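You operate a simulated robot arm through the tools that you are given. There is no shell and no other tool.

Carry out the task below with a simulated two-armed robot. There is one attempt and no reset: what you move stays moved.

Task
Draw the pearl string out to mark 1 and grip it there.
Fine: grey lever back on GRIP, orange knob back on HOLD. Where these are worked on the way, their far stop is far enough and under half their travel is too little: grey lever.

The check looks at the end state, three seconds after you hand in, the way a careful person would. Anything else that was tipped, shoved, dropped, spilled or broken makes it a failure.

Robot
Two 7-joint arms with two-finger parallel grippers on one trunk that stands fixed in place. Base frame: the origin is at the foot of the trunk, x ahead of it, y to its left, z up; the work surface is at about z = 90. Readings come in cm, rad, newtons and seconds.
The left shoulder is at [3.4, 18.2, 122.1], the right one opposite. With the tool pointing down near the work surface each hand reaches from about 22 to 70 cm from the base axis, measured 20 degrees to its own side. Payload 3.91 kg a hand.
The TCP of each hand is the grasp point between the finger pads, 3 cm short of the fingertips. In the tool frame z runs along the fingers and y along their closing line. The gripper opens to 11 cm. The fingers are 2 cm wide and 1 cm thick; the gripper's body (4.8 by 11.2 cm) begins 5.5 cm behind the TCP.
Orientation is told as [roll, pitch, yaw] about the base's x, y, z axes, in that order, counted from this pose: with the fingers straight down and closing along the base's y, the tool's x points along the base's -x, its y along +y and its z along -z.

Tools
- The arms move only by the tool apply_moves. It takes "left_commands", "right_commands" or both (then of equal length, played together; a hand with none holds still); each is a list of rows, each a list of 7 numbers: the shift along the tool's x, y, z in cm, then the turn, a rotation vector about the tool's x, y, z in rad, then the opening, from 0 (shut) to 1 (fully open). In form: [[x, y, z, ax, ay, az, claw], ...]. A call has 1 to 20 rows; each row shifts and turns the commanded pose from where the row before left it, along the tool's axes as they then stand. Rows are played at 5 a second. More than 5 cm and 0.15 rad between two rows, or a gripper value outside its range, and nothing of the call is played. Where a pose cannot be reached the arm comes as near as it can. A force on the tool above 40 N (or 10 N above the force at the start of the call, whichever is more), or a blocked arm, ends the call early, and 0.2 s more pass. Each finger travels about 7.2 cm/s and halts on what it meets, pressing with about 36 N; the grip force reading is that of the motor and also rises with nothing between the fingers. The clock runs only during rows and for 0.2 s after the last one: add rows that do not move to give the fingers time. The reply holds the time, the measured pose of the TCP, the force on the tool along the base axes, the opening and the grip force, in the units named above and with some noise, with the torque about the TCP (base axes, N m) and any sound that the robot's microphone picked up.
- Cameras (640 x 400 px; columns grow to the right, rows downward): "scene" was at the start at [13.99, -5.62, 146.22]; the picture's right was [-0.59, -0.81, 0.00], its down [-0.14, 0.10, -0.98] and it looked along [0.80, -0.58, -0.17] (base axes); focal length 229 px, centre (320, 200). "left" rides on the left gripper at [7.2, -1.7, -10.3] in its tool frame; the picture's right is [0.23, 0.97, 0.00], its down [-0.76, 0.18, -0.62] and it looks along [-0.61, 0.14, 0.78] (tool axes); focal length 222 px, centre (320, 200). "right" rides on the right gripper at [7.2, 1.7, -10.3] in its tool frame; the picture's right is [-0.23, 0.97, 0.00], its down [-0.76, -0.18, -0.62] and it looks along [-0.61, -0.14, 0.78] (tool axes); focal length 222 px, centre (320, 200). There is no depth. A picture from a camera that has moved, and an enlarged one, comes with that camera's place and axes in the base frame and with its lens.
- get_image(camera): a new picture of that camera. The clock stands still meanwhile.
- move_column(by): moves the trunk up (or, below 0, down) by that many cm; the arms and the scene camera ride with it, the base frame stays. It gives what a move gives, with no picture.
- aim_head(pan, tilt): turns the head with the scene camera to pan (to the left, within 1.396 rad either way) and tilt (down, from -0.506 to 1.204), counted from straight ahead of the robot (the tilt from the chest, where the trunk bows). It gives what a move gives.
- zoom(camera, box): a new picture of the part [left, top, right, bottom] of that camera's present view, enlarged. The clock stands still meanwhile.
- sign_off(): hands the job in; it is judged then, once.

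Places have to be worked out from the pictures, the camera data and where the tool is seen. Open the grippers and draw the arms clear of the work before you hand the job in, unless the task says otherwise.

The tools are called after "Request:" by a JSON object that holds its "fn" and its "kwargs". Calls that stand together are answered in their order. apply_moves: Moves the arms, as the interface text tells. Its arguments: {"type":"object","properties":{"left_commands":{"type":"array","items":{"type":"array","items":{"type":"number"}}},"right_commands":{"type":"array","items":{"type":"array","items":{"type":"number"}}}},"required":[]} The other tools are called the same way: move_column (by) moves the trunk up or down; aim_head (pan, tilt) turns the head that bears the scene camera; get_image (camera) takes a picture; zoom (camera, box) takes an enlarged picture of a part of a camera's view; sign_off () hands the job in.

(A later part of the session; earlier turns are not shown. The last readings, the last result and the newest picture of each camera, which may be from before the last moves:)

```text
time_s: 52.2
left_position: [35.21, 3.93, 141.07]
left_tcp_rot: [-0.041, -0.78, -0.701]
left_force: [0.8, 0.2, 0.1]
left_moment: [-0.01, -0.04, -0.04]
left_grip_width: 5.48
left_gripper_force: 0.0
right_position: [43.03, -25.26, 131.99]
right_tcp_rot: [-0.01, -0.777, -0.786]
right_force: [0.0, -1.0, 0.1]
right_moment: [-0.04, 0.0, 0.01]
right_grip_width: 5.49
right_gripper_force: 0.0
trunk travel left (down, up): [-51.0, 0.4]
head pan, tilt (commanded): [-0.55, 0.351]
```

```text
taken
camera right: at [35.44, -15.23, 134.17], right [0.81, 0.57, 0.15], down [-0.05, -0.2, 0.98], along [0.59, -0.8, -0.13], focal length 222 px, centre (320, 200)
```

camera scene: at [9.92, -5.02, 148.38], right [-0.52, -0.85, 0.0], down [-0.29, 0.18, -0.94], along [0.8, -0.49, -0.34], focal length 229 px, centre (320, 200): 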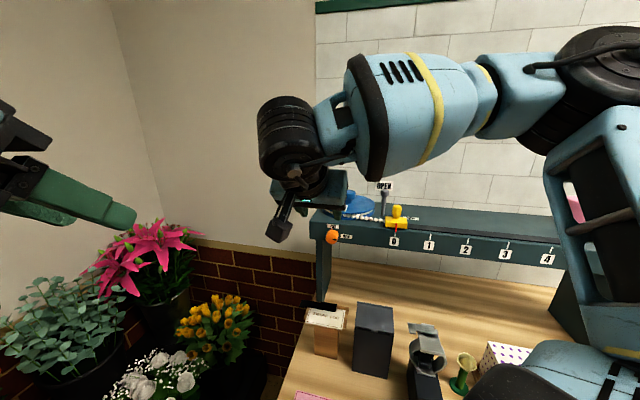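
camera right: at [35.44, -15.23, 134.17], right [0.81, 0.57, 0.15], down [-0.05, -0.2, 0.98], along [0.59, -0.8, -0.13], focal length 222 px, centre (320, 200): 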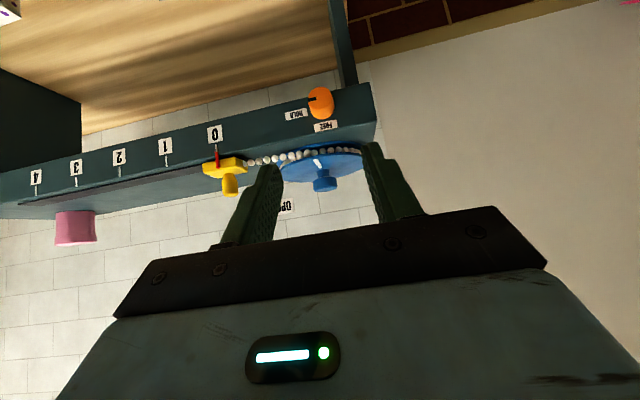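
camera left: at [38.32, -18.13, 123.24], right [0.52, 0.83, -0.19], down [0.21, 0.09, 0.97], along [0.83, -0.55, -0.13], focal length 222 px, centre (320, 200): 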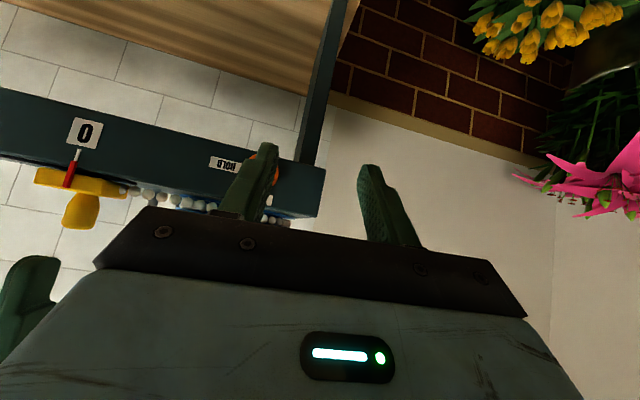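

The head is free again and the arm less folded. In free space I test the swing I need: rolling the slanted hand about the knob's axis direction, first to +60°.

Request:
{"fn": "apply_moves", "kwargs": {"right_commands": [[0, 0, 0, -0.0925, 0, 0.0925, 0.5], [0, 0, 0, -0.0925, 0, 0.0925, 0.5], [0, 0, 0, -0.0925, 0, 0.0925, 0.5], [0, 0, 0, -0.0925, 0, 0.0925, 0.5], [0, 0, 0, -0.0925, 0, 0.0925, 0.5], [0, 0, 0, -0.0925, 0, 0.0925, 0.5], [0, 0, 0, -0.0925, 0, 0.0925, 0.5], [0, 0, 0, -0.0925, 0, 0.0925, 0.5], [0, 0, 0, 0, 0, 0, 0.5]]}}

Request:
{"fn": "get_image", "kwargs": {"camera": "scene"}}

Request:
{"fn": "get_image", "kwargs": {"camera": "right"}}

```text
time_s: 54.2
left_position: [35.25, 3.9, 141.13]
left_tcp_rot: [-0.041, -0.779, -0.698]
left_force: [0.1, 0.4, -0.3]
left_moment: [0.02, 0.0, -0.01]
left_grip_width: 5.49
left_gripper_force: 0.1
right_position: [42.94, -25.17, 131.96]
right_tcp_rot: [1.174, -0.358, -1.503]
right_force: [0.2, 0.6, -0.4]
right_moment: [0.02, 0.04, 0.02]
right_grip_width: 5.52
right_gripper_force: 0.1
trunk travel left (down, up): [-51.0, 0.4]
head pan, tilt (commanded): [-0.55, 0.351]
```

```text
taken
camera scene: at [9.81, -4.97, 148.4], right [-0.52, -0.85, 0.0], down [-0.29, 0.18, -0.94], along [0.8, -0.49, -0.34], focal length 229 px, centre (320, 200)
```

scene: 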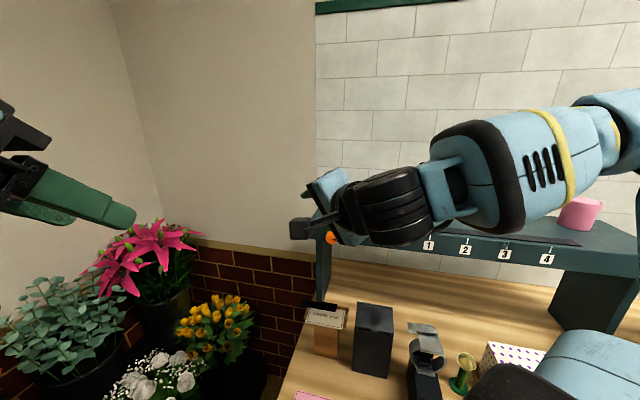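

```text
taken
camera right: at [33.35, -17.1, 134.66], right [0.37, 0.13, 0.92], down [-0.59, -0.73, 0.34], along [0.72, -0.67, -0.19], focal length 222 px, centre (320, 200)
```

right: 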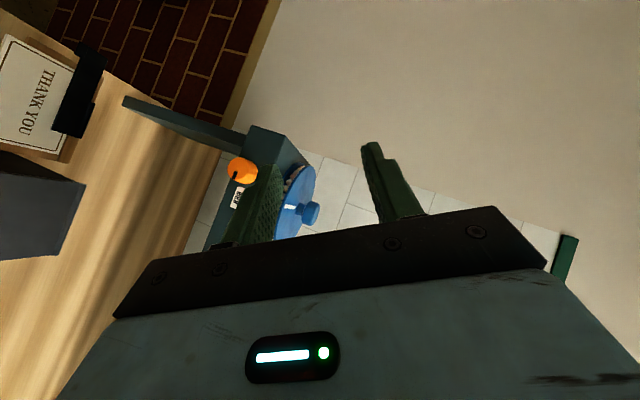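

The swing works for the right arm. I bring the hand down to a 5 cm standoff in front of the knob in this pose.

Request:
{"fn": "apply_moves", "kwargs": {"right_commands": [[-0.22, -2.83, 1.85, 0, 0, 0, 0.5], [-0.22, -2.83, 1.85, 0, 0, 0, 0.5], [-0.22, -2.83, 1.85, 0, 0, 0, 0.5], [-0.22, -2.83, 1.85, 0, 0, 0, 0.5], [0, 0, 0, 0, 0, 0, 0.5]]}}

Request:
{"fn": "get_image", "kwargs": {"camera": "scene"}}

Request:
{"fn": "get_image", "kwargs": {"camera": "right"}}

```text
time_s: 55.4
left_position: [35.26, 3.9, 141.13]
left_tcp_rot: [-0.041, -0.781, -0.697]
left_force: [-0.6, 0.5, -0.4]
left_moment: [0.02, -0.01, 0.0]
left_grip_width: 5.5
left_gripper_force: 0.0
right_position: [45.56, -30.47, 119.94]
right_tcp_rot: [1.175, -0.362, -1.502]
right_force: [0.5, -0.1, 0.0]
right_moment: [0.0, 0.01, 0.01]
right_grip_width: 5.49
right_gripper_force: 0.0
trunk travel left (down, up): [-51.0, 0.4]
head pan, tilt (commanded): [-0.55, 0.351]
```

```text
taken
camera scene: at [9.77, -4.94, 148.41], right [-0.52, -0.85, 0.0], down [-0.29, 0.18, -0.94], along [0.8, -0.49, -0.34], focal length 229 px, centre (320, 200)
```

scene: 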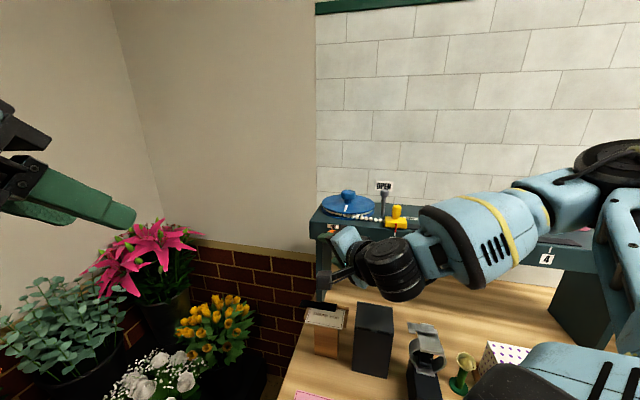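

```text
taken
camera right: at [36.05, -22.41, 122.59], right [0.37, 0.13, 0.92], down [-0.59, -0.73, 0.34], along [0.71, -0.67, -0.19], focal length 222 px, centre (320, 200)
```

right: 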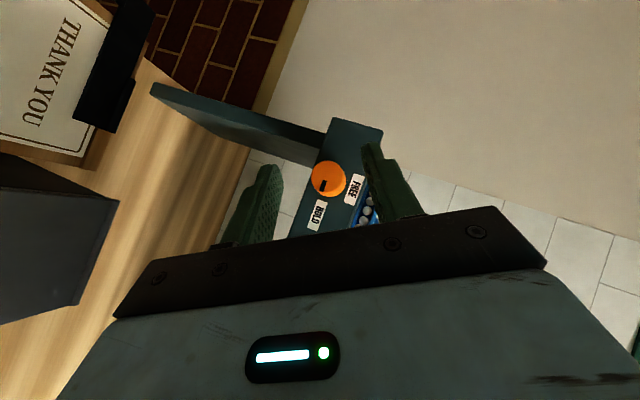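

The knob now shows clearly between the open fingers. I enlarge to fix its centre precisely.

Request:
{"fn": "zoom", "kwargs": {"camera": "right", "box": [260, 120, 420, 220]}}

Request:
{"fn": "zoom", "kwargs": {"camera": "scene", "box": [310, 180, 430, 260]}}

```text
4.00 times, centred on (340, 170) of right
camera zoom: at [36.05, -22.41, 122.59], right [0.37, 0.13, 0.92], down [-0.59, -0.73, 0.34], along [0.71, -0.67, -0.19], focal length 888 px, centre (240, 320)
```

zoom: 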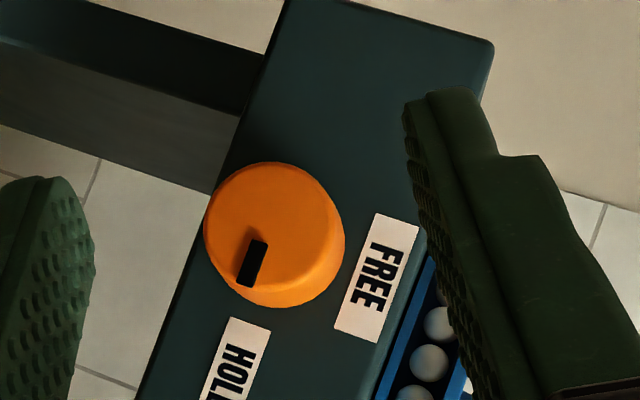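

```text
5.00 times, centred on (370, 220) of scene
camera zoom: at [9.77, -4.94, 148.41], right [-0.52, -0.85, 0.0], down [-0.29, 0.18, -0.94], along [0.8, -0.49, -0.34], focal length 1144 px, centre (70, 100)
```

zoom: 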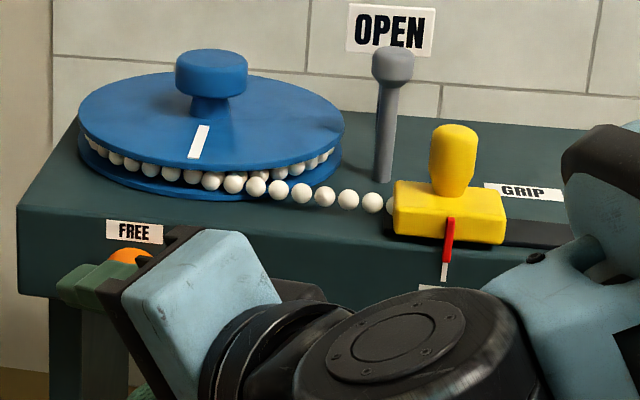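

Knob axis is at u -12.4, z 118.75. Before gripping, I rehearse the full quarter turn here in free space to make sure the arm can carry it through.

Request:
{"fn": "apply_moves", "kwargs": {"right_commands": [[0.1, -0.17, 0.05, 0, 0, 0, 0.5], [0, 0.249, 0, 0.0926, 0, -0.0926, 0.5], [0, 0.249, 0, 0.0926, 0, -0.0926, 0.5], [0, 0.249, 0, 0.0926, 0, -0.0926, 0.5], [0, 0.249, 0, 0.0926, 0, -0.0926, 0.5], [0, 0.249, 0, 0.0926, 0, -0.0926, 0.5], [0, 0.249, 0, 0.0926, 0, -0.0926, 0.5], [0, 0.249, 0, 0.0926, 0, -0.0926, 0.5], [0, 0.249, 0, 0.0926, 0, -0.0926, 0.5], [0, 0.249, 0, 0.0926, 0, -0.0926, 0.5], [0, 0.249, 0, 0.0926, 0, -0.0926, 0.5], [0, 0.249, 0, 0.0926, 0, -0.0926, 0.5], [0, 0.249, 0, 0.0926, 0, -0.0926, 0.5], [0, 0, 0, 0, 0, 0, 0.5]]}}

Request:
{"fn": "get_image", "kwargs": {"camera": "right"}}

Request:
{"fn": "get_image", "kwargs": {"camera": "scene"}}

```text
time_s: 58.4
left_position: [35.05, 3.82, 141.19]
left_tcp_rot: [-0.042, -0.782, -0.699]
left_force: [-0.7, -0.2, -0.4]
left_moment: [0.0, -0.01, -0.02]
left_grip_width: 5.47
left_gripper_force: 0.0
right_position: [47.28, -29.22, 120.51]
right_tcp_rot: [-0.689, -0.649, -0.325]
right_force: [0.1, -1.0, 0.4]
right_moment: [-0.01, 0.0, -0.01]
right_grip_width: 5.5
right_gripper_force: 0.1
right hand out of reach, approached as far as the arm can: row 13
trunk travel left (down, up): [-51.0, 0.4]
head pan, tilt (commanded): [-0.55, 0.351]
```

```text
taken
camera right: at [40.31, -18.74, 121.63], right [0.77, 0.54, -0.35], down [0.32, 0.17, 0.93], along [0.56, -0.83, -0.04], focal length 222 px, centre (320, 200)
```

right: 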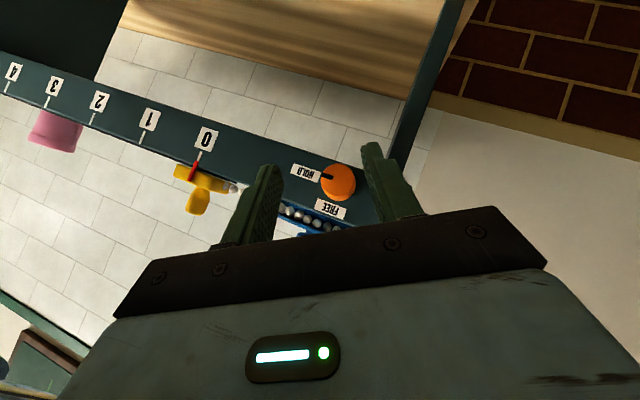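

```text
taken
camera scene: at [9.76, -4.99, 148.41], right [-0.52, -0.85, 0.0], down [-0.29, 0.18, -0.94], along [0.8, -0.49, -0.34], focal length 229 px, centre (320, 200)
```

scene: 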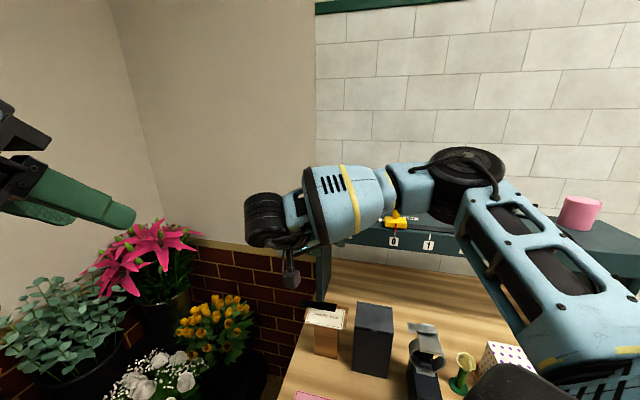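

The turn is feasible over the whole range down to about -30°, only its last step strained. So I will work from +70° to -20°: I swing back now to +70°.

Request:
{"fn": "apply_moves", "kwargs": {"right_commands": [[0, -0.255, 0, -0.0949, 0, 0.0949, 0.5], [0, -0.255, 0, -0.0949, 0, 0.0949, 0.5], [0, -0.255, 0, -0.0949, 0, 0.0949, 0.5], [0, -0.255, 0, -0.0949, 0, 0.0949, 0.5], [0, -0.255, 0, -0.0949, 0, 0.0949, 0.5], [0, -0.255, 0, -0.0949, 0, 0.0949, 0.5], [0, -0.255, 0, -0.0949, 0, 0.0949, 0.5], [0, -0.255, 0, -0.0949, 0, 0.0949, 0.5], [0, -0.255, 0, -0.0949, 0, 0.0949, 0.5], [0, -0.255, 0, -0.0949, 0, 0.0949, 0.5], [0, -0.255, 0, -0.0949, 0, 0.0949, 0.5], [0, -0.255, 0, -0.0949, 0, 0.0949, 0.5], [0, -0.255, 0, -0.0949, 0, 0.0949, 0.5], [0, 0, 0, 0, 0, 0, 0.5], [0, 0, 0, 0, 0, 0, 0.5]]}}

Request:
{"fn": "zoom", "kwargs": {"camera": "right", "box": [240, 110, 440, 230]}}

Request:
{"fn": "get_image", "kwargs": {"camera": "scene"}}

```text
time_s: 61.6
left_position: [35.26, 3.76, 141.12]
left_tcp_rot: [-0.043, -0.78, -0.699]
left_force: [-0.1, 0.1, 0.1]
left_moment: [0.01, 0.0, 0.0]
left_grip_width: 5.5
left_gripper_force: 0.0
right_position: [45.54, -30.82, 120.25]
right_tcp_rot: [1.28, -0.259, -1.525]
right_force: [0.0, -0.3, 0.0]
right_moment: [0.02, 0.01, 0.01]
right_grip_width: 5.53
right_gripper_force: 0.0
right hand out of reach, approached as far as the arm can: row 13
trunk travel left (down, up): [-51.0, 0.4]
head pan, tilt (commanded): [-0.55, 0.351]
```

```text
3.20 times, centred on (340, 170) of right
camera zoom: at [35.62, -23.2, 122.9], right [0.28, 0.03, 0.96], down [-0.61, -0.76, 0.2], along [0.74, -0.65, -0.19], focal length 711 px, centre (256, 296)
```

zoom: 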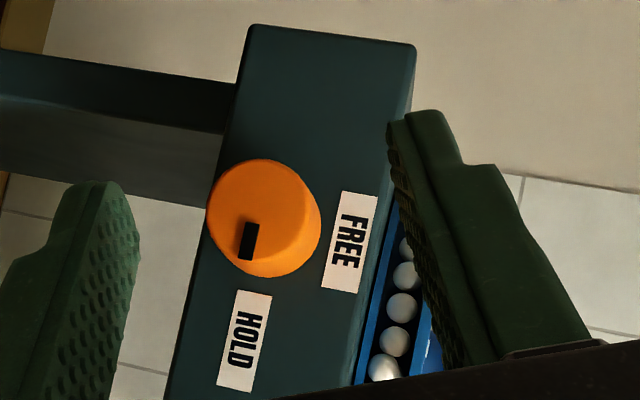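

```text
taken
camera scene: at [9.81, -5.06, 148.4], right [-0.52, -0.85, 0.0], down [-0.29, 0.18, -0.94], along [0.8, -0.49, -0.34], focal length 229 px, centre (320, 200)
```

scene: 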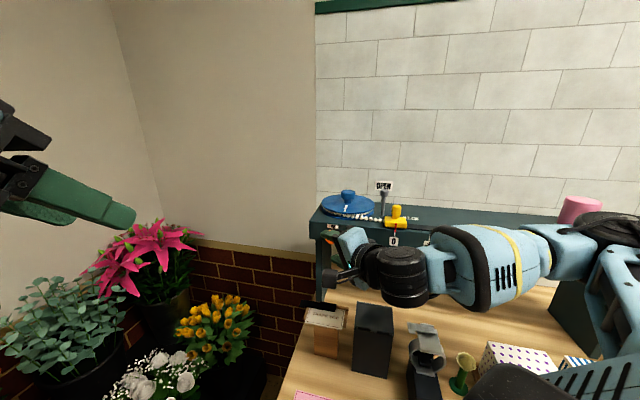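

At +67°, the knob axis is confirmed (u -12.35, z 118.75), and the knob seems to stand out about 2.5 cm to v 59.7. The panel is near v 62.3. I center on the axis and advance so the fingertips straddle the knob, stopping about half a centimetre short of the panel.

Request:
{"fn": "apply_moves", "kwargs": {"right_commands": [[0.43, -0.61, 0.44, 0, 0, 0, 0.5], [-0.87, 0, 0.86, 0, 0, 0, 0.5], [-0.87, 0, 0.86, 0, 0, 0, 0.5], [-0.87, 0, 0.86, 0, 0, 0, 0.5], [0, 0, 0, 0, 0, 0, 0.5]]}}

Request:
{"fn": "get_image", "kwargs": {"camera": "right"}}

Request:
{"fn": "zoom", "kwargs": {"camera": "scene", "box": [300, 190, 400, 260]}}

```text
time_s: 62.8
left_position: [35.06, 3.96, 141.17]
left_tcp_rot: [-0.041, -0.781, -0.699]
left_force: [-0.4, 0.9, 0.5]
left_moment: [0.02, 0.02, 0.01]
left_grip_width: 5.51
left_gripper_force: 0.0
right_position: [48.41, -33.23, 121.01]
right_tcp_rot: [1.308, -0.243, -1.543]
right_force: [0.6, 0.1, 0.3]
right_moment: [-0.02, -0.01, 0.01]
right_grip_width: 5.51
right_gripper_force: 0.1
right hand out of reach, approached as far as the arm can: row 1
trunk travel left (down, up): [-51.0, 0.4]
head pan, tilt (commanded): [-0.55, 0.351]
```

```text
taken
camera right: at [38.49, -25.56, 123.43], right [0.25, 0.01, 0.97], down [-0.63, -0.76, 0.17], along [0.74, -0.65, -0.18], focal length 222 px, centre (320, 200)
```

right: 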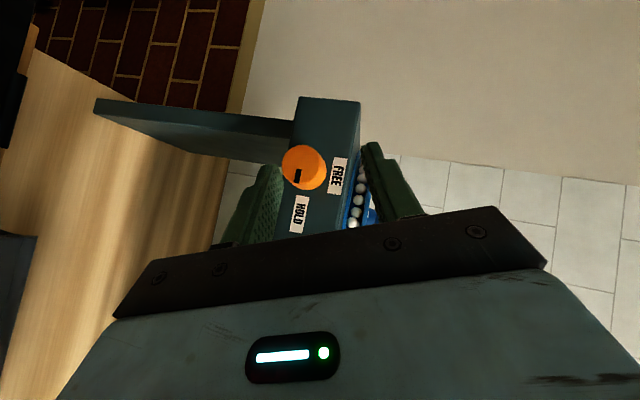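

```text
5.71 times, centred on (350, 225) of scene
camera zoom: at [9.82, -4.99, 148.4], right [-0.52, -0.85, 0.0], down [-0.29, 0.18, -0.94], along [0.8, -0.49, -0.34], focal length 1308 px, centre (149, 57)
```

zoom: 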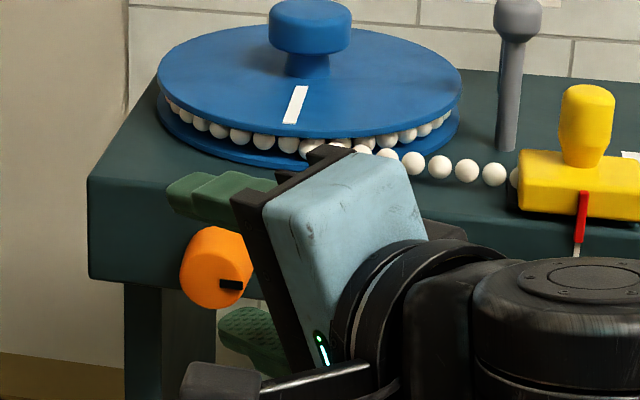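

The hand is 1.5 cm too high because ±70° is at the arm's limit. I back off 1 cm, ease the roll to about 58°, and lower onto the knob's axis.

Request:
{"fn": "apply_moves", "kwargs": {"right_commands": [[0.71, 0, -0.7, 0, 0, 0, 0.5], [0, 0, 0, 0.0707, 0, -0.0707, 0.5], [0, 0, 0, 0.0707, 0, -0.0707, 0.5], [0.287, -0.51, 0.291, 0, 0, 0, 0.5], [0.287, -0.51, 0.291, 0, 0, 0, 0.5], [0, 0, 0, 0, 0, 0, 0.5]]}}

Request:
{"fn": "get_image", "kwargs": {"camera": "right"}}

Request:
{"fn": "zoom", "kwargs": {"camera": "scene", "box": [300, 190, 400, 260]}}

```text
time_s: 64.2
left_position: [35.14, 3.91, 141.22]
left_tcp_rot: [-0.041, -0.78, -0.697]
left_force: [0.4, -0.1, 0.2]
left_moment: [-0.01, -0.02, 0.01]
left_grip_width: 5.52
left_gripper_force: 0.0
right_position: [47.79, -32.48, 119.72]
right_tcp_rot: [1.152, -0.376, -1.494]
right_force: [-0.3, -0.3, -0.3]
right_moment: [0.0, 0.01, 0.01]
right_grip_width: 5.46
right_gripper_force: 0.1
trunk travel left (down, up): [-51.0, 0.4]
head pan, tilt (commanded): [-0.55, 0.351]
```

```text
taken
camera right: at [38.27, -24.42, 122.36], right [0.39, 0.15, 0.91], down [-0.59, -0.72, 0.36], along [0.71, -0.68, -0.19], focal length 222 px, centre (320, 200)
```

right: 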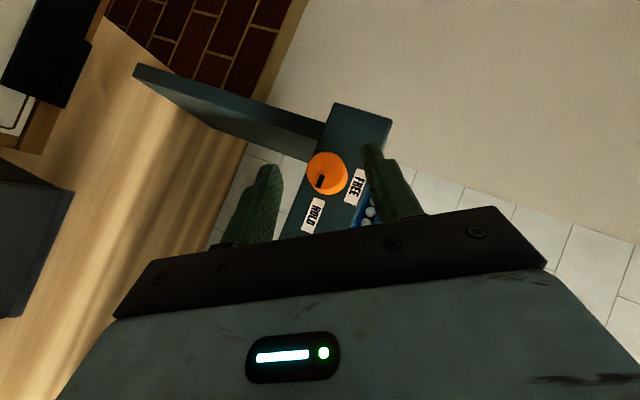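

```text
5.71 times, centred on (350, 225) of scene
camera zoom: at [9.81, -5.01, 148.4], right [-0.52, -0.85, 0.0], down [-0.29, 0.18, -0.94], along [0.8, -0.49, -0.34], focal length 1308 px, centre (149, 57)
```

zoom: 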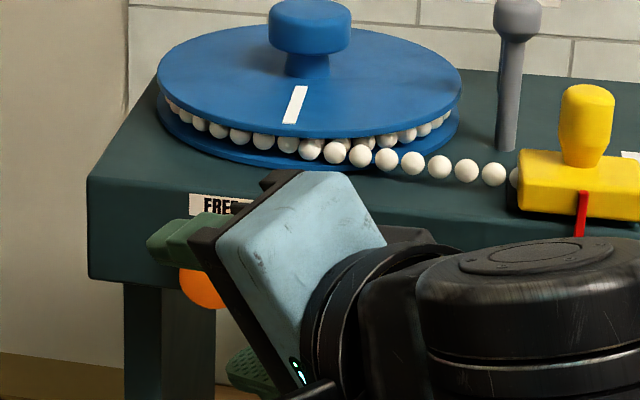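

Now the knob sits centrally between the fingers, on axis. I advance the last 2.1 cm and look before closing.

Request:
{"fn": "apply_moves", "kwargs": {"right_commands": [[-0.51, 0, 0.5, 0, 0, 0, 0.5], [-0.51, 0, 0.5, 0, 0, 0, 0.5], [-0.51, 0, 0.5, 0, 0, 0, 0.5], [0, 0, 0, 0, 0, 0, 0.5]]}}

Request:
{"fn": "zoom", "kwargs": {"camera": "right", "box": [220, 100, 440, 230]}}

Request:
{"fn": "zoom", "kwargs": {"camera": "scene", "box": [300, 190, 400, 260]}}

```text
time_s: 65.2
left_position: [35.14, 3.93, 141.12]
left_tcp_rot: [-0.042, -0.78, -0.698]
left_force: [0.9, -0.3, 0.2]
left_moment: [0.01, 0.04, -0.01]
left_grip_width: 5.48
left_gripper_force: 0.0
right_position: [49.26, -34.03, 119.73]
right_tcp_rot: [1.153, -0.378, -1.494]
right_force: [-0.2, -1.1, 0.6]
right_moment: [0.01, 0.0, -0.02]
right_grip_width: 5.51
right_gripper_force: 0.0
trunk travel left (down, up): [-51.0, 0.4]
head pan, tilt (commanded): [-0.55, 0.351]
```

```text
2.91 times, centred on (330, 165) of right
camera zoom: at [39.76, -25.92, 122.38], right [0.39, 0.15, 0.91], down [-0.59, -0.72, 0.36], along [0.71, -0.68, -0.19], focal length 646 px, centre (291, 302)
```

zoom: 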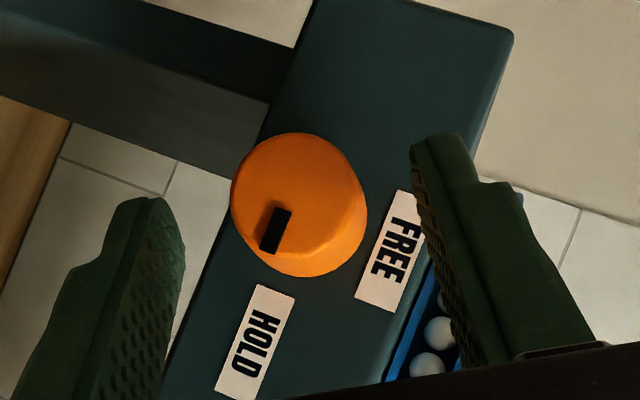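

```text
5.71 times, centred on (350, 225) of scene
camera zoom: at [9.82, -5.01, 148.4], right [-0.52, -0.85, 0.0], down [-0.29, 0.18, -0.94], along [0.8, -0.49, -0.34], focal length 1308 px, centre (149, 57)
```

zoom: 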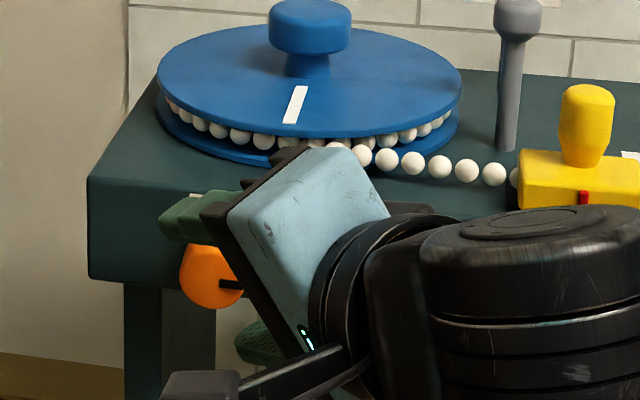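

The fingers straddle the knob with no contact force. I close on it.

Request:
{"fn": "apply_moves", "kwargs": {"right_commands": [[0, 0, 0, 0, 0, 0, 0.4], [0, 0, 0, 0, 0, 0, 0.33], [0, 0, 0, 0, 0, 0, 0.28], [0, 0, 0, 0, 0, 0, 0.2], [0, 0, 0, 0, 0, 0, 0.1], [0, 0, 0, 0, 0, 0, 0.1]]}}

Request:
{"fn": "zoom", "kwargs": {"camera": "right", "box": [220, 100, 440, 230]}}

Request:
{"fn": "zoom", "kwargs": {"camera": "scene", "box": [300, 190, 400, 260]}}

```text
time_s: 66.6
left_position: [35.28, 3.84, 141.03]
left_tcp_rot: [-0.041, -0.78, -0.696]
left_force: [0.0, -0.7, 0.9]
left_moment: [-0.04, -0.01, -0.03]
left_grip_width: 5.51
left_gripper_force: 0.0
right_position: [49.34, -34.0, 119.81]
right_tcp_rot: [1.151, -0.378, -1.494]
right_force: [0.8, 0.6, 3.0]
right_moment: [0.07, -0.04, 0.24]
right_grip_width: 2.91
right_gripper_force: 44.4
trunk travel left (down, up): [-51.0, 0.4]
head pan, tilt (commanded): [-0.55, 0.351]
```

```text
2.91 times, centred on (330, 165) of right
camera zoom: at [39.76, -25.9, 122.42], right [0.39, 0.15, 0.91], down [-0.59, -0.72, 0.36], along [0.71, -0.68, -0.19], focal length 646 px, centre (291, 302)
```

zoom: 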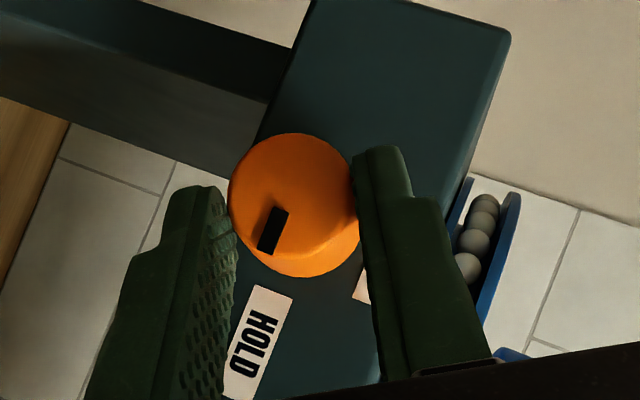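

```text
5.71 times, centred on (350, 225) of scene
camera zoom: at [9.83, -4.99, 148.4], right [-0.52, -0.85, 0.0], down [-0.29, 0.18, -0.94], along [0.8, -0.49, -0.34], focal length 1308 px, centre (149, 57)
```

zoom: 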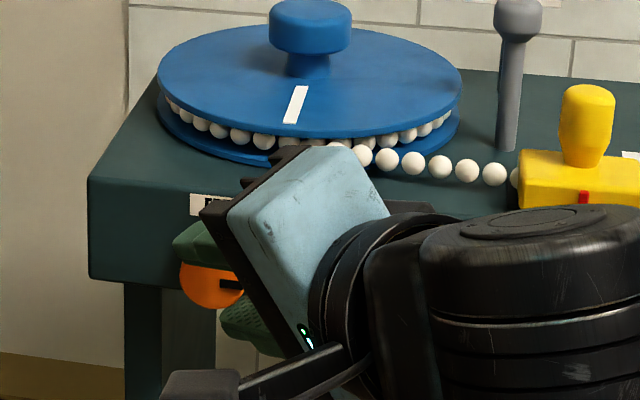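

Gripped at 2.91 cm, the knob's width. I begin the turn toward FREE, four steps first, watching the forces.

Request:
{"fn": "apply_moves", "kwargs": {"right_commands": [[0.011, 0.242, 0.011, 0.0926, 0, -0.0926, 0.1], [0.011, 0.242, 0.011, 0.0926, 0, -0.0926, 0.1], [0.011, 0.242, 0.011, 0.0926, 0, -0.0926, 0.1], [0.011, 0.242, 0.011, 0.0926, 0, -0.0926, 0.1], [0, 0, 0, 0, 0, 0, 0.1]]}}

Request:
{"fn": "zoom", "kwargs": {"camera": "right", "box": [220, 100, 440, 230]}}

```text
time_s: 67.8
left_position: [35.14, 3.96, 141.04]
left_tcp_rot: [-0.042, -0.778, -0.698]
left_force: [-0.6, 0.9, -0.1]
left_moment: [0.0, -0.03, -0.02]
left_grip_width: 5.51
left_gripper_force: 0.1
right_position: [49.71, -33.42, 120.51]
right_tcp_rot: [0.642, -0.671, -1.23]
right_force: [3.3, 0.4, 8.8]
right_moment: [-0.38, -0.6, -0.08]
right_grip_width: 2.93
right_gripper_force: 44.6
trunk travel left (down, up): [-51.0, 0.4]
head pan, tilt (commanded): [-0.55, 0.351]
```

```text
2.91 times, centred on (330, 165) of right
camera zoom: at [41.31, -24.36, 123.25], right [0.67, 0.43, 0.6], down [-0.37, -0.51, 0.78], along [0.64, -0.74, -0.18], focal length 646 px, centre (291, 302)
```

zoom: 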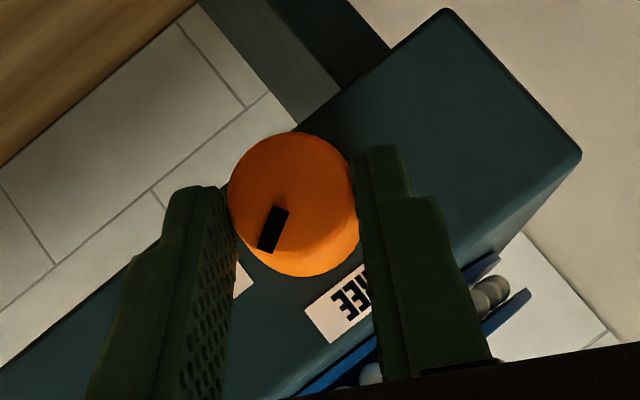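

The pointer turns with the hand, with modest forces. I carry on.

Request:
{"fn": "apply_moves", "kwargs": {"right_commands": [[0.011, 0.242, 0.011, 0.0926, 0, -0.0926, 0.1], [0.011, 0.242, 0.011, 0.0926, 0, -0.0926, 0.1], [0.011, 0.242, 0.011, 0.0926, 0, -0.0926, 0.1], [0.011, 0.242, 0.011, 0.0926, 0, -0.0926, 0.1], [0, 0, 0, 0, 0, 0, 0.1]]}}

Request:
{"fn": "zoom", "kwargs": {"camera": "right", "box": [220, 100, 440, 230]}}

```text
time_s: 69.0
left_position: [35.19, 4.06, 141.2]
left_tcp_rot: [-0.043, -0.78, -0.698]
left_force: [0.7, -0.3, 0.4]
left_moment: [-0.01, -0.02, -0.03]
left_grip_width: 5.51
left_gripper_force: 0.0
right_position: [50.51, -32.74, 120.75]
right_tcp_rot: [-0.049, -0.781, -0.756]
right_force: [9.9, 3.6, 14.2]
right_moment: [-0.9, -1.13, 0.25]
right_grip_width: 2.91
right_gripper_force: 45.5
trunk travel left (down, up): [-51.0, 0.4]
head pan, tilt (commanded): [-0.55, 0.351]
```

```text
2.91 times, centred on (330, 165) of right
camera zoom: at [42.93, -22.72, 122.88], right [0.81, 0.58, 0.13], down [-0.03, -0.17, 0.98], along [0.59, -0.8, -0.12], focal length 646 px, centre (291, 302)
```

zoom: 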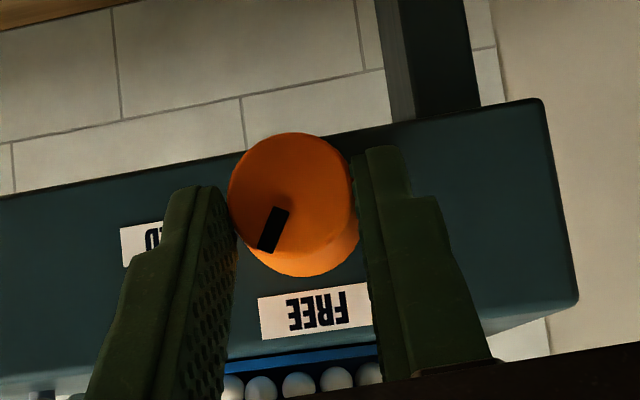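

About 60° done; the pointer nears FREE. The side force suggests my centre is slightly low, so I correct by 2 mm up and complete the remaining 30°.

Request:
{"fn": "apply_moves", "kwargs": {"right_commands": [[-0.09, 0.32, -0.09, 0.0926, 0, -0.0926, 0.1], [-0.07, 0.28, -0.07, 0.0926, 0, -0.0926, 0.1], [0.011, 0.242, 0.011, 0.0926, 0, -0.0926, 0.1], [0.011, 0.242, 0.011, 0.0926, 0, -0.0926, 0.1], [0, 0, 0, 0, 0, 0, 0.1]]}}

Request:
{"fn": "zoom", "kwargs": {"camera": "right", "box": [220, 100, 440, 230]}}

Request:
{"fn": "get_image", "kwargs": {"camera": "scene"}}

```text
time_s: 70.2
left_position: [35.25, 3.94, 141.0]
left_tcp_rot: [-0.044, -0.781, -0.695]
left_force: [0.2, 0.5, 1.1]
left_moment: [0.03, -0.03, -0.02]
left_grip_width: 5.51
left_gripper_force: 0.1
right_position: [51.13, -32.07, 120.44]
right_tcp_rot: [-0.72, -0.633, -0.304]
right_force: [5.1, 7.9, 1.5]
right_moment: [0.29, -0.5, 0.43]
right_grip_width: 2.93
right_gripper_force: 45.2
trunk travel left (down, up): [-51.0, 0.4]
head pan, tilt (commanded): [-0.55, 0.351]
```

```text
2.91 times, centred on (330, 165) of right
camera zoom: at [44.24, -21.42, 121.49], right [0.76, 0.53, -0.38], down [0.34, 0.18, 0.92], along [0.56, -0.83, -0.04], focal length 646 px, centre (291, 302)
```

zoom: 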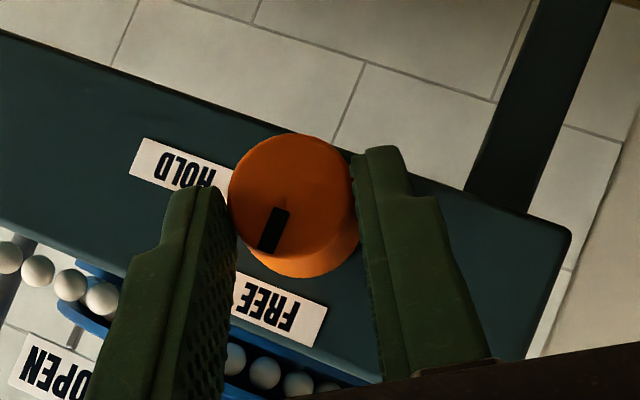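

```text
taken
camera scene: at [9.91, -4.86, 148.39], right [-0.52, -0.85, 0.0], down [-0.29, 0.18, -0.94], along [0.8, -0.49, -0.34], focal length 229 px, centre (320, 200)
```

scene: 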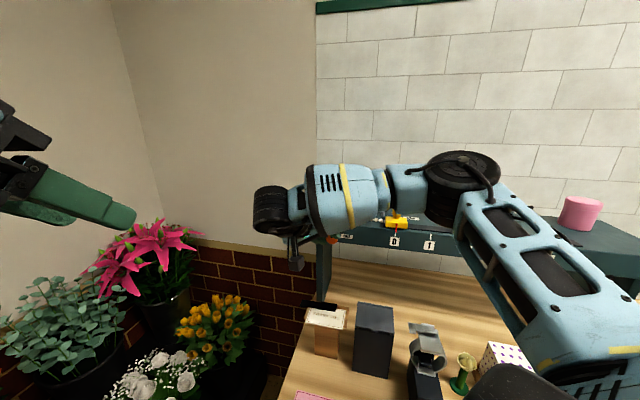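

The knob has turned through 90° and its pointer now aims at FREE. I open the fingers and check that it stays.

Request:
{"fn": "apply_moves", "kwargs": {"right_commands": [[0, 0, 0, 0, 0, 0, 0.3], [0, 0, 0, 0, 0, 0, 0.4], [0, 0, 0, 0, 0, 0, 0.5], [0, 0, 0, 0, 0, 0, 0.5]]}}

Request:
{"fn": "zoom", "kwargs": {"camera": "right", "box": [220, 100, 440, 230]}}

```text
time_s: 71.2
left_position: [35.13, 3.79, 141.13]
left_tcp_rot: [-0.043, -0.781, -0.698]
left_force: [0.0, -0.4, -0.2]
left_moment: [0.04, 0.0, -0.01]
left_grip_width: 5.51
left_gripper_force: 0.1
right_position: [51.24, -32.27, 120.49]
right_tcp_rot: [-0.72, -0.637, -0.307]
right_force: [-0.4, 0.2, -0.2]
right_moment: [0.0, -0.02, -0.04]
right_grip_width: 5.49
right_gripper_force: 0.1
trunk travel left (down, up): [-51.0, 0.4]
head pan, tilt (commanded): [-0.55, 0.351]
```

```text
2.91 times, centred on (330, 165) of right
camera zoom: at [44.21, -21.57, 121.57], right [0.76, 0.53, -0.38], down [0.34, 0.18, 0.92], along [0.56, -0.83, -0.04], focal length 646 px, centre (291, 302)
```

zoom: 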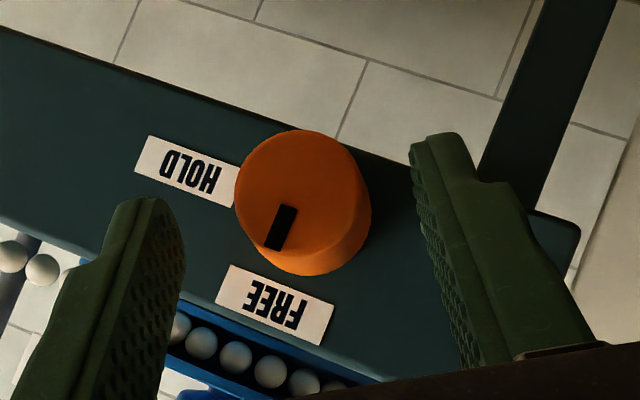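

The knob stays on FREE. I back straight out from the panel and roll the hand upright again.

Request:
{"fn": "apply_moves", "kwargs": {"right_commands": [[1.42, 0, -1.4, 0, 0, 0, 0.5], [1.42, 0, -1.4, 0, 0, 0, 0.5], [1.42, 0, -1.4, 0, 0, 0, 0.5], [0, 0, 0, -0.0994, 0, 0.098, 0.5], [0, 0, 0, -0.0994, 0, 0.098, 0.5], [0, 0, 0, -0.0994, 0, 0.098, 0.5], [0, 0, 0, -0.0994, 0, 0.098, 0.5], [0, 0, 0, 0, 0, 0, 0.5]]}}

Request:
{"fn": "get_image", "kwargs": {"camera": "right"}}

```text
time_s: 73.0
left_position: [35.17, 3.92, 141.16]
left_tcp_rot: [-0.041, -0.779, -0.698]
left_force: [-0.9, 0.0, 0.0]
left_moment: [0.0, 0.03, -0.01]
left_grip_width: 5.51
left_gripper_force: 0.1
right_position: [46.31, -29.55, 120.32]
right_tcp_rot: [0.004, -0.778, -0.79]
right_force: [0.4, 0.4, -0.5]
right_moment: [0.01, -0.02, 0.0]
right_grip_width: 5.51
right_gripper_force: 0.2
right hand out of reach, approached as far as the arm can: row 2, 3
trunk travel left (down, up): [-51.0, 0.4]
head pan, tilt (commanded): [-0.55, 0.351]
```

```text
taken
camera right: at [38.82, -19.6, 122.61], right [0.8, 0.57, 0.16], down [-0.05, -0.2, 0.98], along [0.59, -0.79, -0.13], focal length 222 px, centre (320, 200)
```

right: 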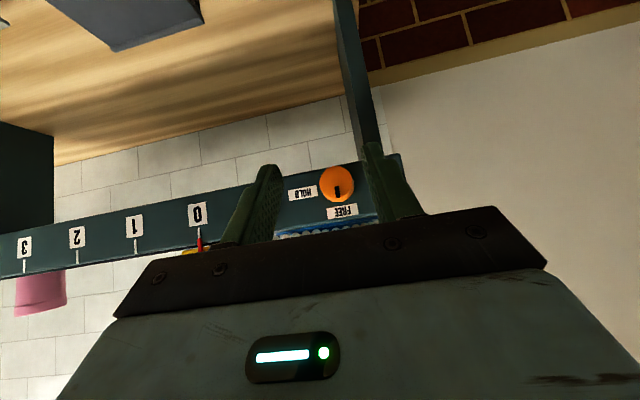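

Knob reads FREE. I lift the right hand and swing it back to pointing down, over toward the slider.

Request:
{"fn": "apply_moves", "kwargs": {"right_commands": [[-2.81, 0, -2.85, 0, 0, 0, 0.5], [-2.81, 0, -2.85, 0, 0, 0, 0.5], [-2.81, 0, -2.85, 0, 0, 0, 0.5], [-1.08, -2.47, -0.06, 0, 0.13, 0, 0.5], [-1.06, -2.47, -0.2, 0, 0.13, 0, 0.5], [-1.03, -2.47, -0.33, 0, 0.13, 0, 0.5], [-0.98, -2.47, -0.46, 0, 0.13, 0, 0.5], [-0.91, -2.47, -0.59, 0, 0.13, 0, 0.5], [-0.83, -2.47, -0.7, 0, 0.13, 0, 0.5], [0, 0, 0, 0, 0, 0, 0.5], [0, 0, 0, 0, 0, 0, 0.5]]}}

Request:
{"fn": "get_image", "kwargs": {"camera": "right"}}

Request:
{"fn": "get_image", "kwargs": {"camera": "scene"}}

```text
time_s: 75.4
left_position: [35.22, 3.85, 141.11]
left_tcp_rot: [-0.043, -0.78, -0.697]
left_force: [0.4, -0.6, -0.6]
left_moment: [-0.04, 0.02, 0.0]
left_grip_width: 5.5
left_gripper_force: 0.0
right_position: [39.01, -43.23, 137.24]
right_tcp_rot: [0.004, 0.006, -0.786]
right_force: [0.1, -0.3, 0.0]
right_moment: [0.0, -0.05, 0.0]
right_grip_width: 5.49
right_gripper_force: 0.0
trunk travel left (down, up): [-51.0, 0.4]
head pan, tilt (commanded): [-0.55, 0.351]
```

```text
taken
camera right: at [35.05, -36.93, 147.51], right [0.85, 0.53, 0.0], down [0.41, -0.67, 0.62], along [0.33, -0.53, -0.79], focal length 222 px, centre (320, 200)
```

right: 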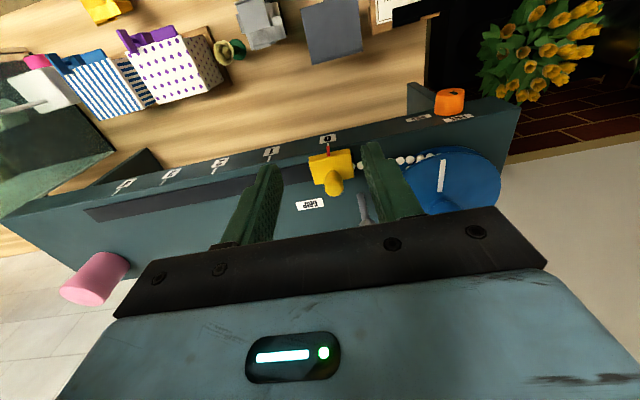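

```text
taken
camera scene: at [9.82, -5.03, 148.39], right [-0.52, -0.85, 0.0], down [-0.29, 0.18, -0.94], along [0.8, -0.49, -0.34], focal length 229 px, centre (320, 200)
```

scene: 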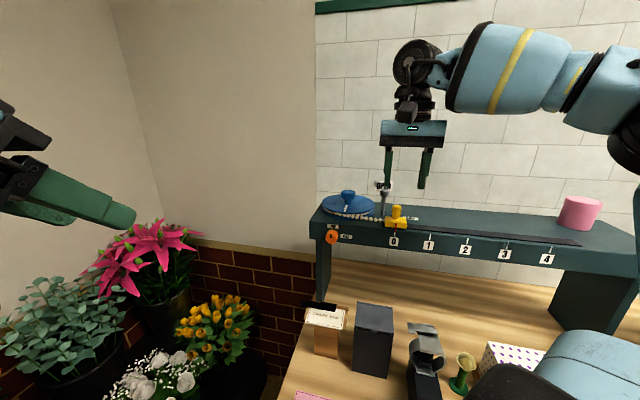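

I hover over the slider knob now and check alignment.

Request:
{"fn": "apply_moves", "kwargs": {"right_commands": [[-2.55, 0, 0, 0, 0, 0, 0.5], [-2.55, 0, 0.5, 0, 0, 0, 0.5], [-2.55, 0, 1.0, 0, 0, 0, 0.5], [0, 0, 1.0, 0, 0, 0, 0.5], [0, 0, 0, 0, 0, 0, 0.5]]}}

Request:
{"fn": "zoom", "kwargs": {"camera": "right", "box": [220, 80, 440, 220]}}

Request:
{"fn": "zoom", "kwargs": {"camera": "scene", "box": [350, 170, 450, 260]}}

```text
time_s: 76.6
left_position: [35.13, 3.89, 141.17]
left_tcp_rot: [-0.041, -0.78, -0.698]
left_force: [0.0, 0.5, 0.9]
left_moment: [-0.01, -0.02, 0.0]
left_grip_width: 5.52
left_gripper_force: 0.1
right_position: [44.36, -48.57, 134.61]
right_tcp_rot: [0.0, 0.004, -0.788]
right_force: [-0.3, -0.3, 0.2]
right_moment: [0.0, -0.02, 0.02]
right_grip_width: 5.49
right_gripper_force: 0.1
trunk travel left (down, up): [-51.0, 0.4]
head pan, tilt (commanded): [-0.55, 0.351]
```

```text
2.86 times, centred on (330, 150) of right
camera zoom: at [40.44, -42.26, 144.94], right [0.85, 0.53, 0.0], down [0.41, -0.67, 0.62], along [0.33, -0.53, -0.78], focal length 635 px, centre (291, 343)
```

zoom: 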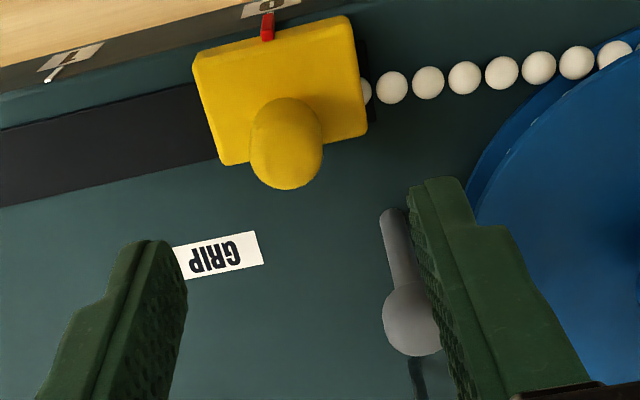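

```text
4.44 times, centred on (400, 215) of scene
camera zoom: at [9.82, -5.0, 148.4], right [-0.52, -0.85, 0.0], down [-0.29, 0.18, -0.94], along [0.8, -0.49, -0.34], focal length 1017 px, centre (-36, 133)
```

zoom: 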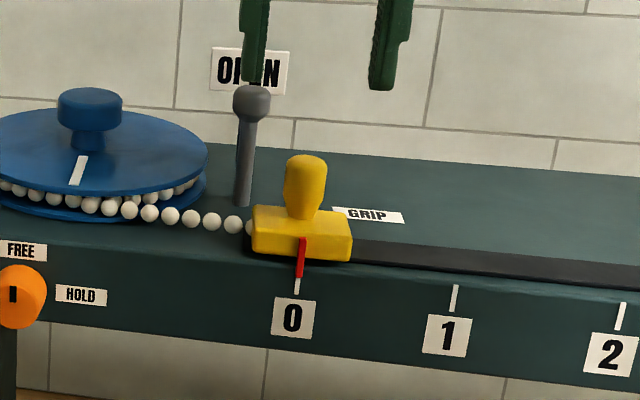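

The TCP is right above the slider knob (u 3.0, v 65.7), which spans z 124.4 to 127.8. I narrow the fingers and lower so the tips stay just above the slider block, then close.

Request:
{"fn": "apply_moves", "kwargs": {"right_commands": [[0, 0, 2.2, 0, 0, 0, 0.4], [0, 0, 2.2, 0, 0, 0, 0.38], [0, 0, 2.1, 0, 0, 0, 0.38], [0, 0, 0, 0, 0, 0, 0.38]]}}

Request:
{"fn": "zoom", "kwargs": {"camera": "right", "box": [220, 80, 440, 220]}}

Request:
{"fn": "zoom", "kwargs": {"camera": "scene", "box": [350, 170, 450, 260]}}

```text
time_s: 77.6
left_position: [35.22, 3.83, 141.03]
left_tcp_rot: [-0.041, -0.781, -0.698]
left_force: [0.8, 0.9, -0.5]
left_moment: [-0.03, -0.01, 0.01]
left_grip_width: 5.49
left_gripper_force: 0.2
right_position: [44.54, -48.63, 128.12]
right_tcp_rot: [0.001, 0.004, -0.787]
right_force: [0.2, -1.2, -0.6]
right_moment: [-0.02, 0.01, -0.01]
right_grip_width: 4.19
right_gripper_force: 0.1
trunk travel left (down, up): [-51.0, 0.4]
head pan, tilt (commanded): [-0.55, 0.351]
```

```text
2.86 times, centred on (330, 150) of right
camera zoom: at [40.42, -42.34, 138.44], right [0.85, 0.53, 0.0], down [0.41, -0.67, 0.62], along [0.33, -0.53, -0.78], focal length 635 px, centre (291, 343)
```

zoom: 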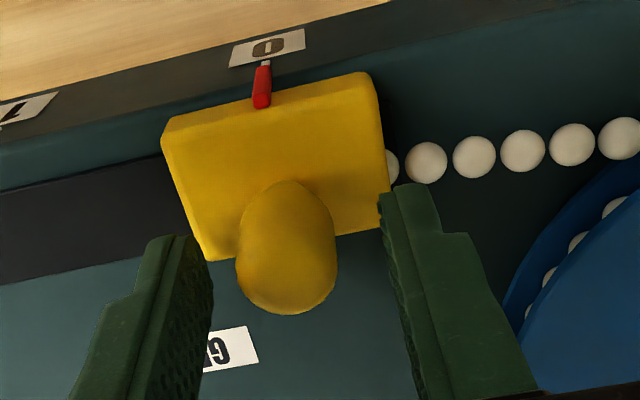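

```text
4.44 times, centred on (400, 215) of scene
camera zoom: at [9.81, -4.99, 148.4], right [-0.52, -0.85, 0.0], down [-0.29, 0.18, -0.94], along [0.8, -0.49, -0.34], focal length 1017 px, centre (-36, 133)
```

zoom: 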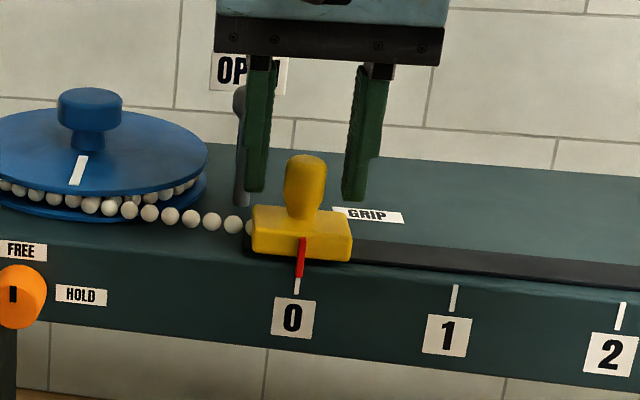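

The knob is between the fingers, about half a centimetre nearer to me than the finger centre. I shift 0.4 cm toward the robot and close gently.

Request:
{"fn": "apply_moves", "kwargs": {"right_commands": [[0.4, 0, 0, 0, 0, 0, 0.38], [0, 0, 0, 0, 0, 0, 0.3], [0, 0, 0, 0, 0, 0, 0.24], [0, 0, 0, 0, 0, 0, 0.18], [0, 0, 0, 0, 0, 0, 0.1], [0, 0, 0, 0, 0, 0, 0.1]]}}

Request:
{"fn": "zoom", "kwargs": {"camera": "right", "box": [220, 80, 440, 220]}}

Request:
{"fn": "zoom", "kwargs": {"camera": "scene", "box": [350, 170, 450, 260]}}

```text
time_s: 79.0
left_position: [35.25, 3.74, 141.13]
left_tcp_rot: [-0.042, -0.78, -0.699]
left_force: [-0.3, 0.6, -0.4]
left_moment: [-0.02, 0.0, -0.02]
left_grip_width: 5.5
left_gripper_force: 0.0
right_position: [44.17, -48.34, 128.02]
right_tcp_rot: [0.0, 0.004, -0.787]
right_force: [-1.1, -1.9, -0.6]
right_moment: [-0.11, 0.03, -0.01]
right_grip_width: 2.15
right_gripper_force: 45.0
trunk travel left (down, up): [-51.0, 0.4]
head pan, tilt (commanded): [-0.55, 0.351]
```

```text
2.86 times, centred on (330, 150) of right
camera zoom: at [40.12, -42.1, 138.42], right [0.85, 0.53, 0.0], down [0.41, -0.67, 0.62], along [0.33, -0.53, -0.78], focal length 635 px, centre (291, 343)
```

zoom: 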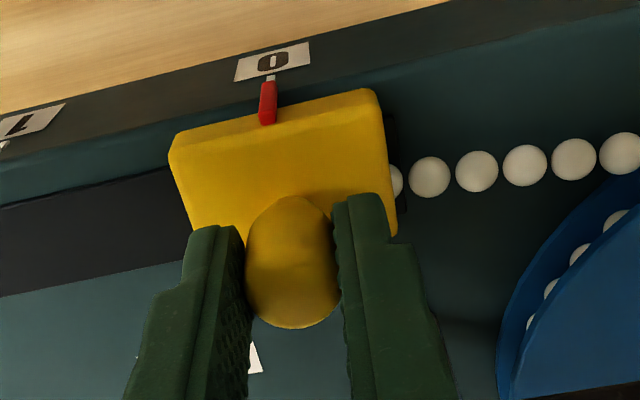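

```text
4.44 times, centred on (400, 215) of scene
camera zoom: at [9.79, -5.05, 148.4], right [-0.52, -0.85, 0.0], down [-0.29, 0.18, -0.94], along [0.8, -0.49, -0.34], focal length 1017 px, centre (-36, 133)
```

zoom: 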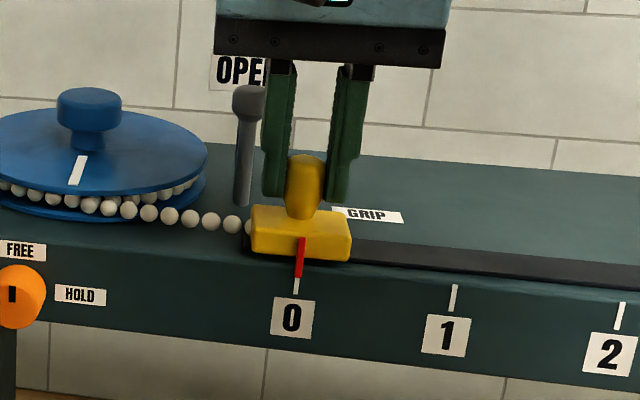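

The slider knob is held (2.15 cm). I draw it along the track toward mark 1, one centimetre first, checking the force and that the drum turns.

Request:
{"fn": "apply_moves", "kwargs": {"right_commands": [[0, -0.3, 0, 0, 0, 0, 0.1], [0, -0.35, 0, 0, 0, 0, 0.1], [0, -0.35, 0, 0, 0, 0, 0.1], [0, 0, 0, 0, 0, 0, 0.1]]}}

Request:
{"fn": "zoom", "kwargs": {"camera": "scene", "box": [320, 170, 450, 260]}}

```text
time_s: 80.0
left_position: [35.21, 3.81, 141.17]
left_tcp_rot: [-0.043, -0.78, -0.698]
left_force: [1.3, -0.2, 0.5]
left_moment: [0.01, 0.01, 0.03]
left_grip_width: 5.49
left_gripper_force: 0.0
right_position: [43.42, -48.99, 128.06]
right_tcp_rot: [0.002, 0.004, -0.788]
right_force: [-0.1, 0.9, -1.2]
right_moment: [0.03, -0.03, -0.05]
right_grip_width: 2.13
right_gripper_force: 44.9
trunk travel left (down, up): [-51.0, 0.4]
head pan, tilt (commanded): [-0.55, 0.351]
```

```text
4.44 times, centred on (385, 215) of scene
camera zoom: at [9.83, -5.01, 148.39], right [-0.52, -0.85, 0.0], down [-0.29, 0.18, -0.94], along [0.8, -0.49, -0.34], focal length 1017 px, centre (31, 133)
```

zoom: 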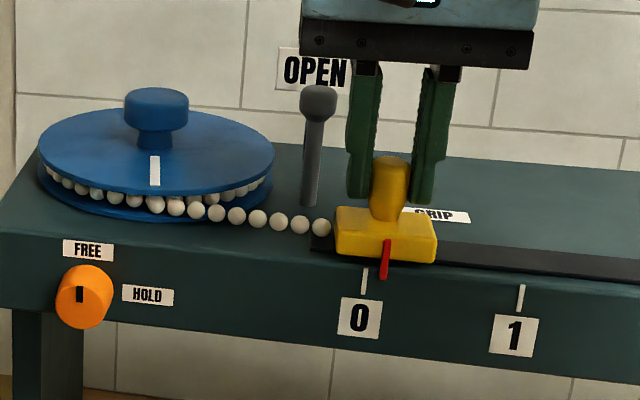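

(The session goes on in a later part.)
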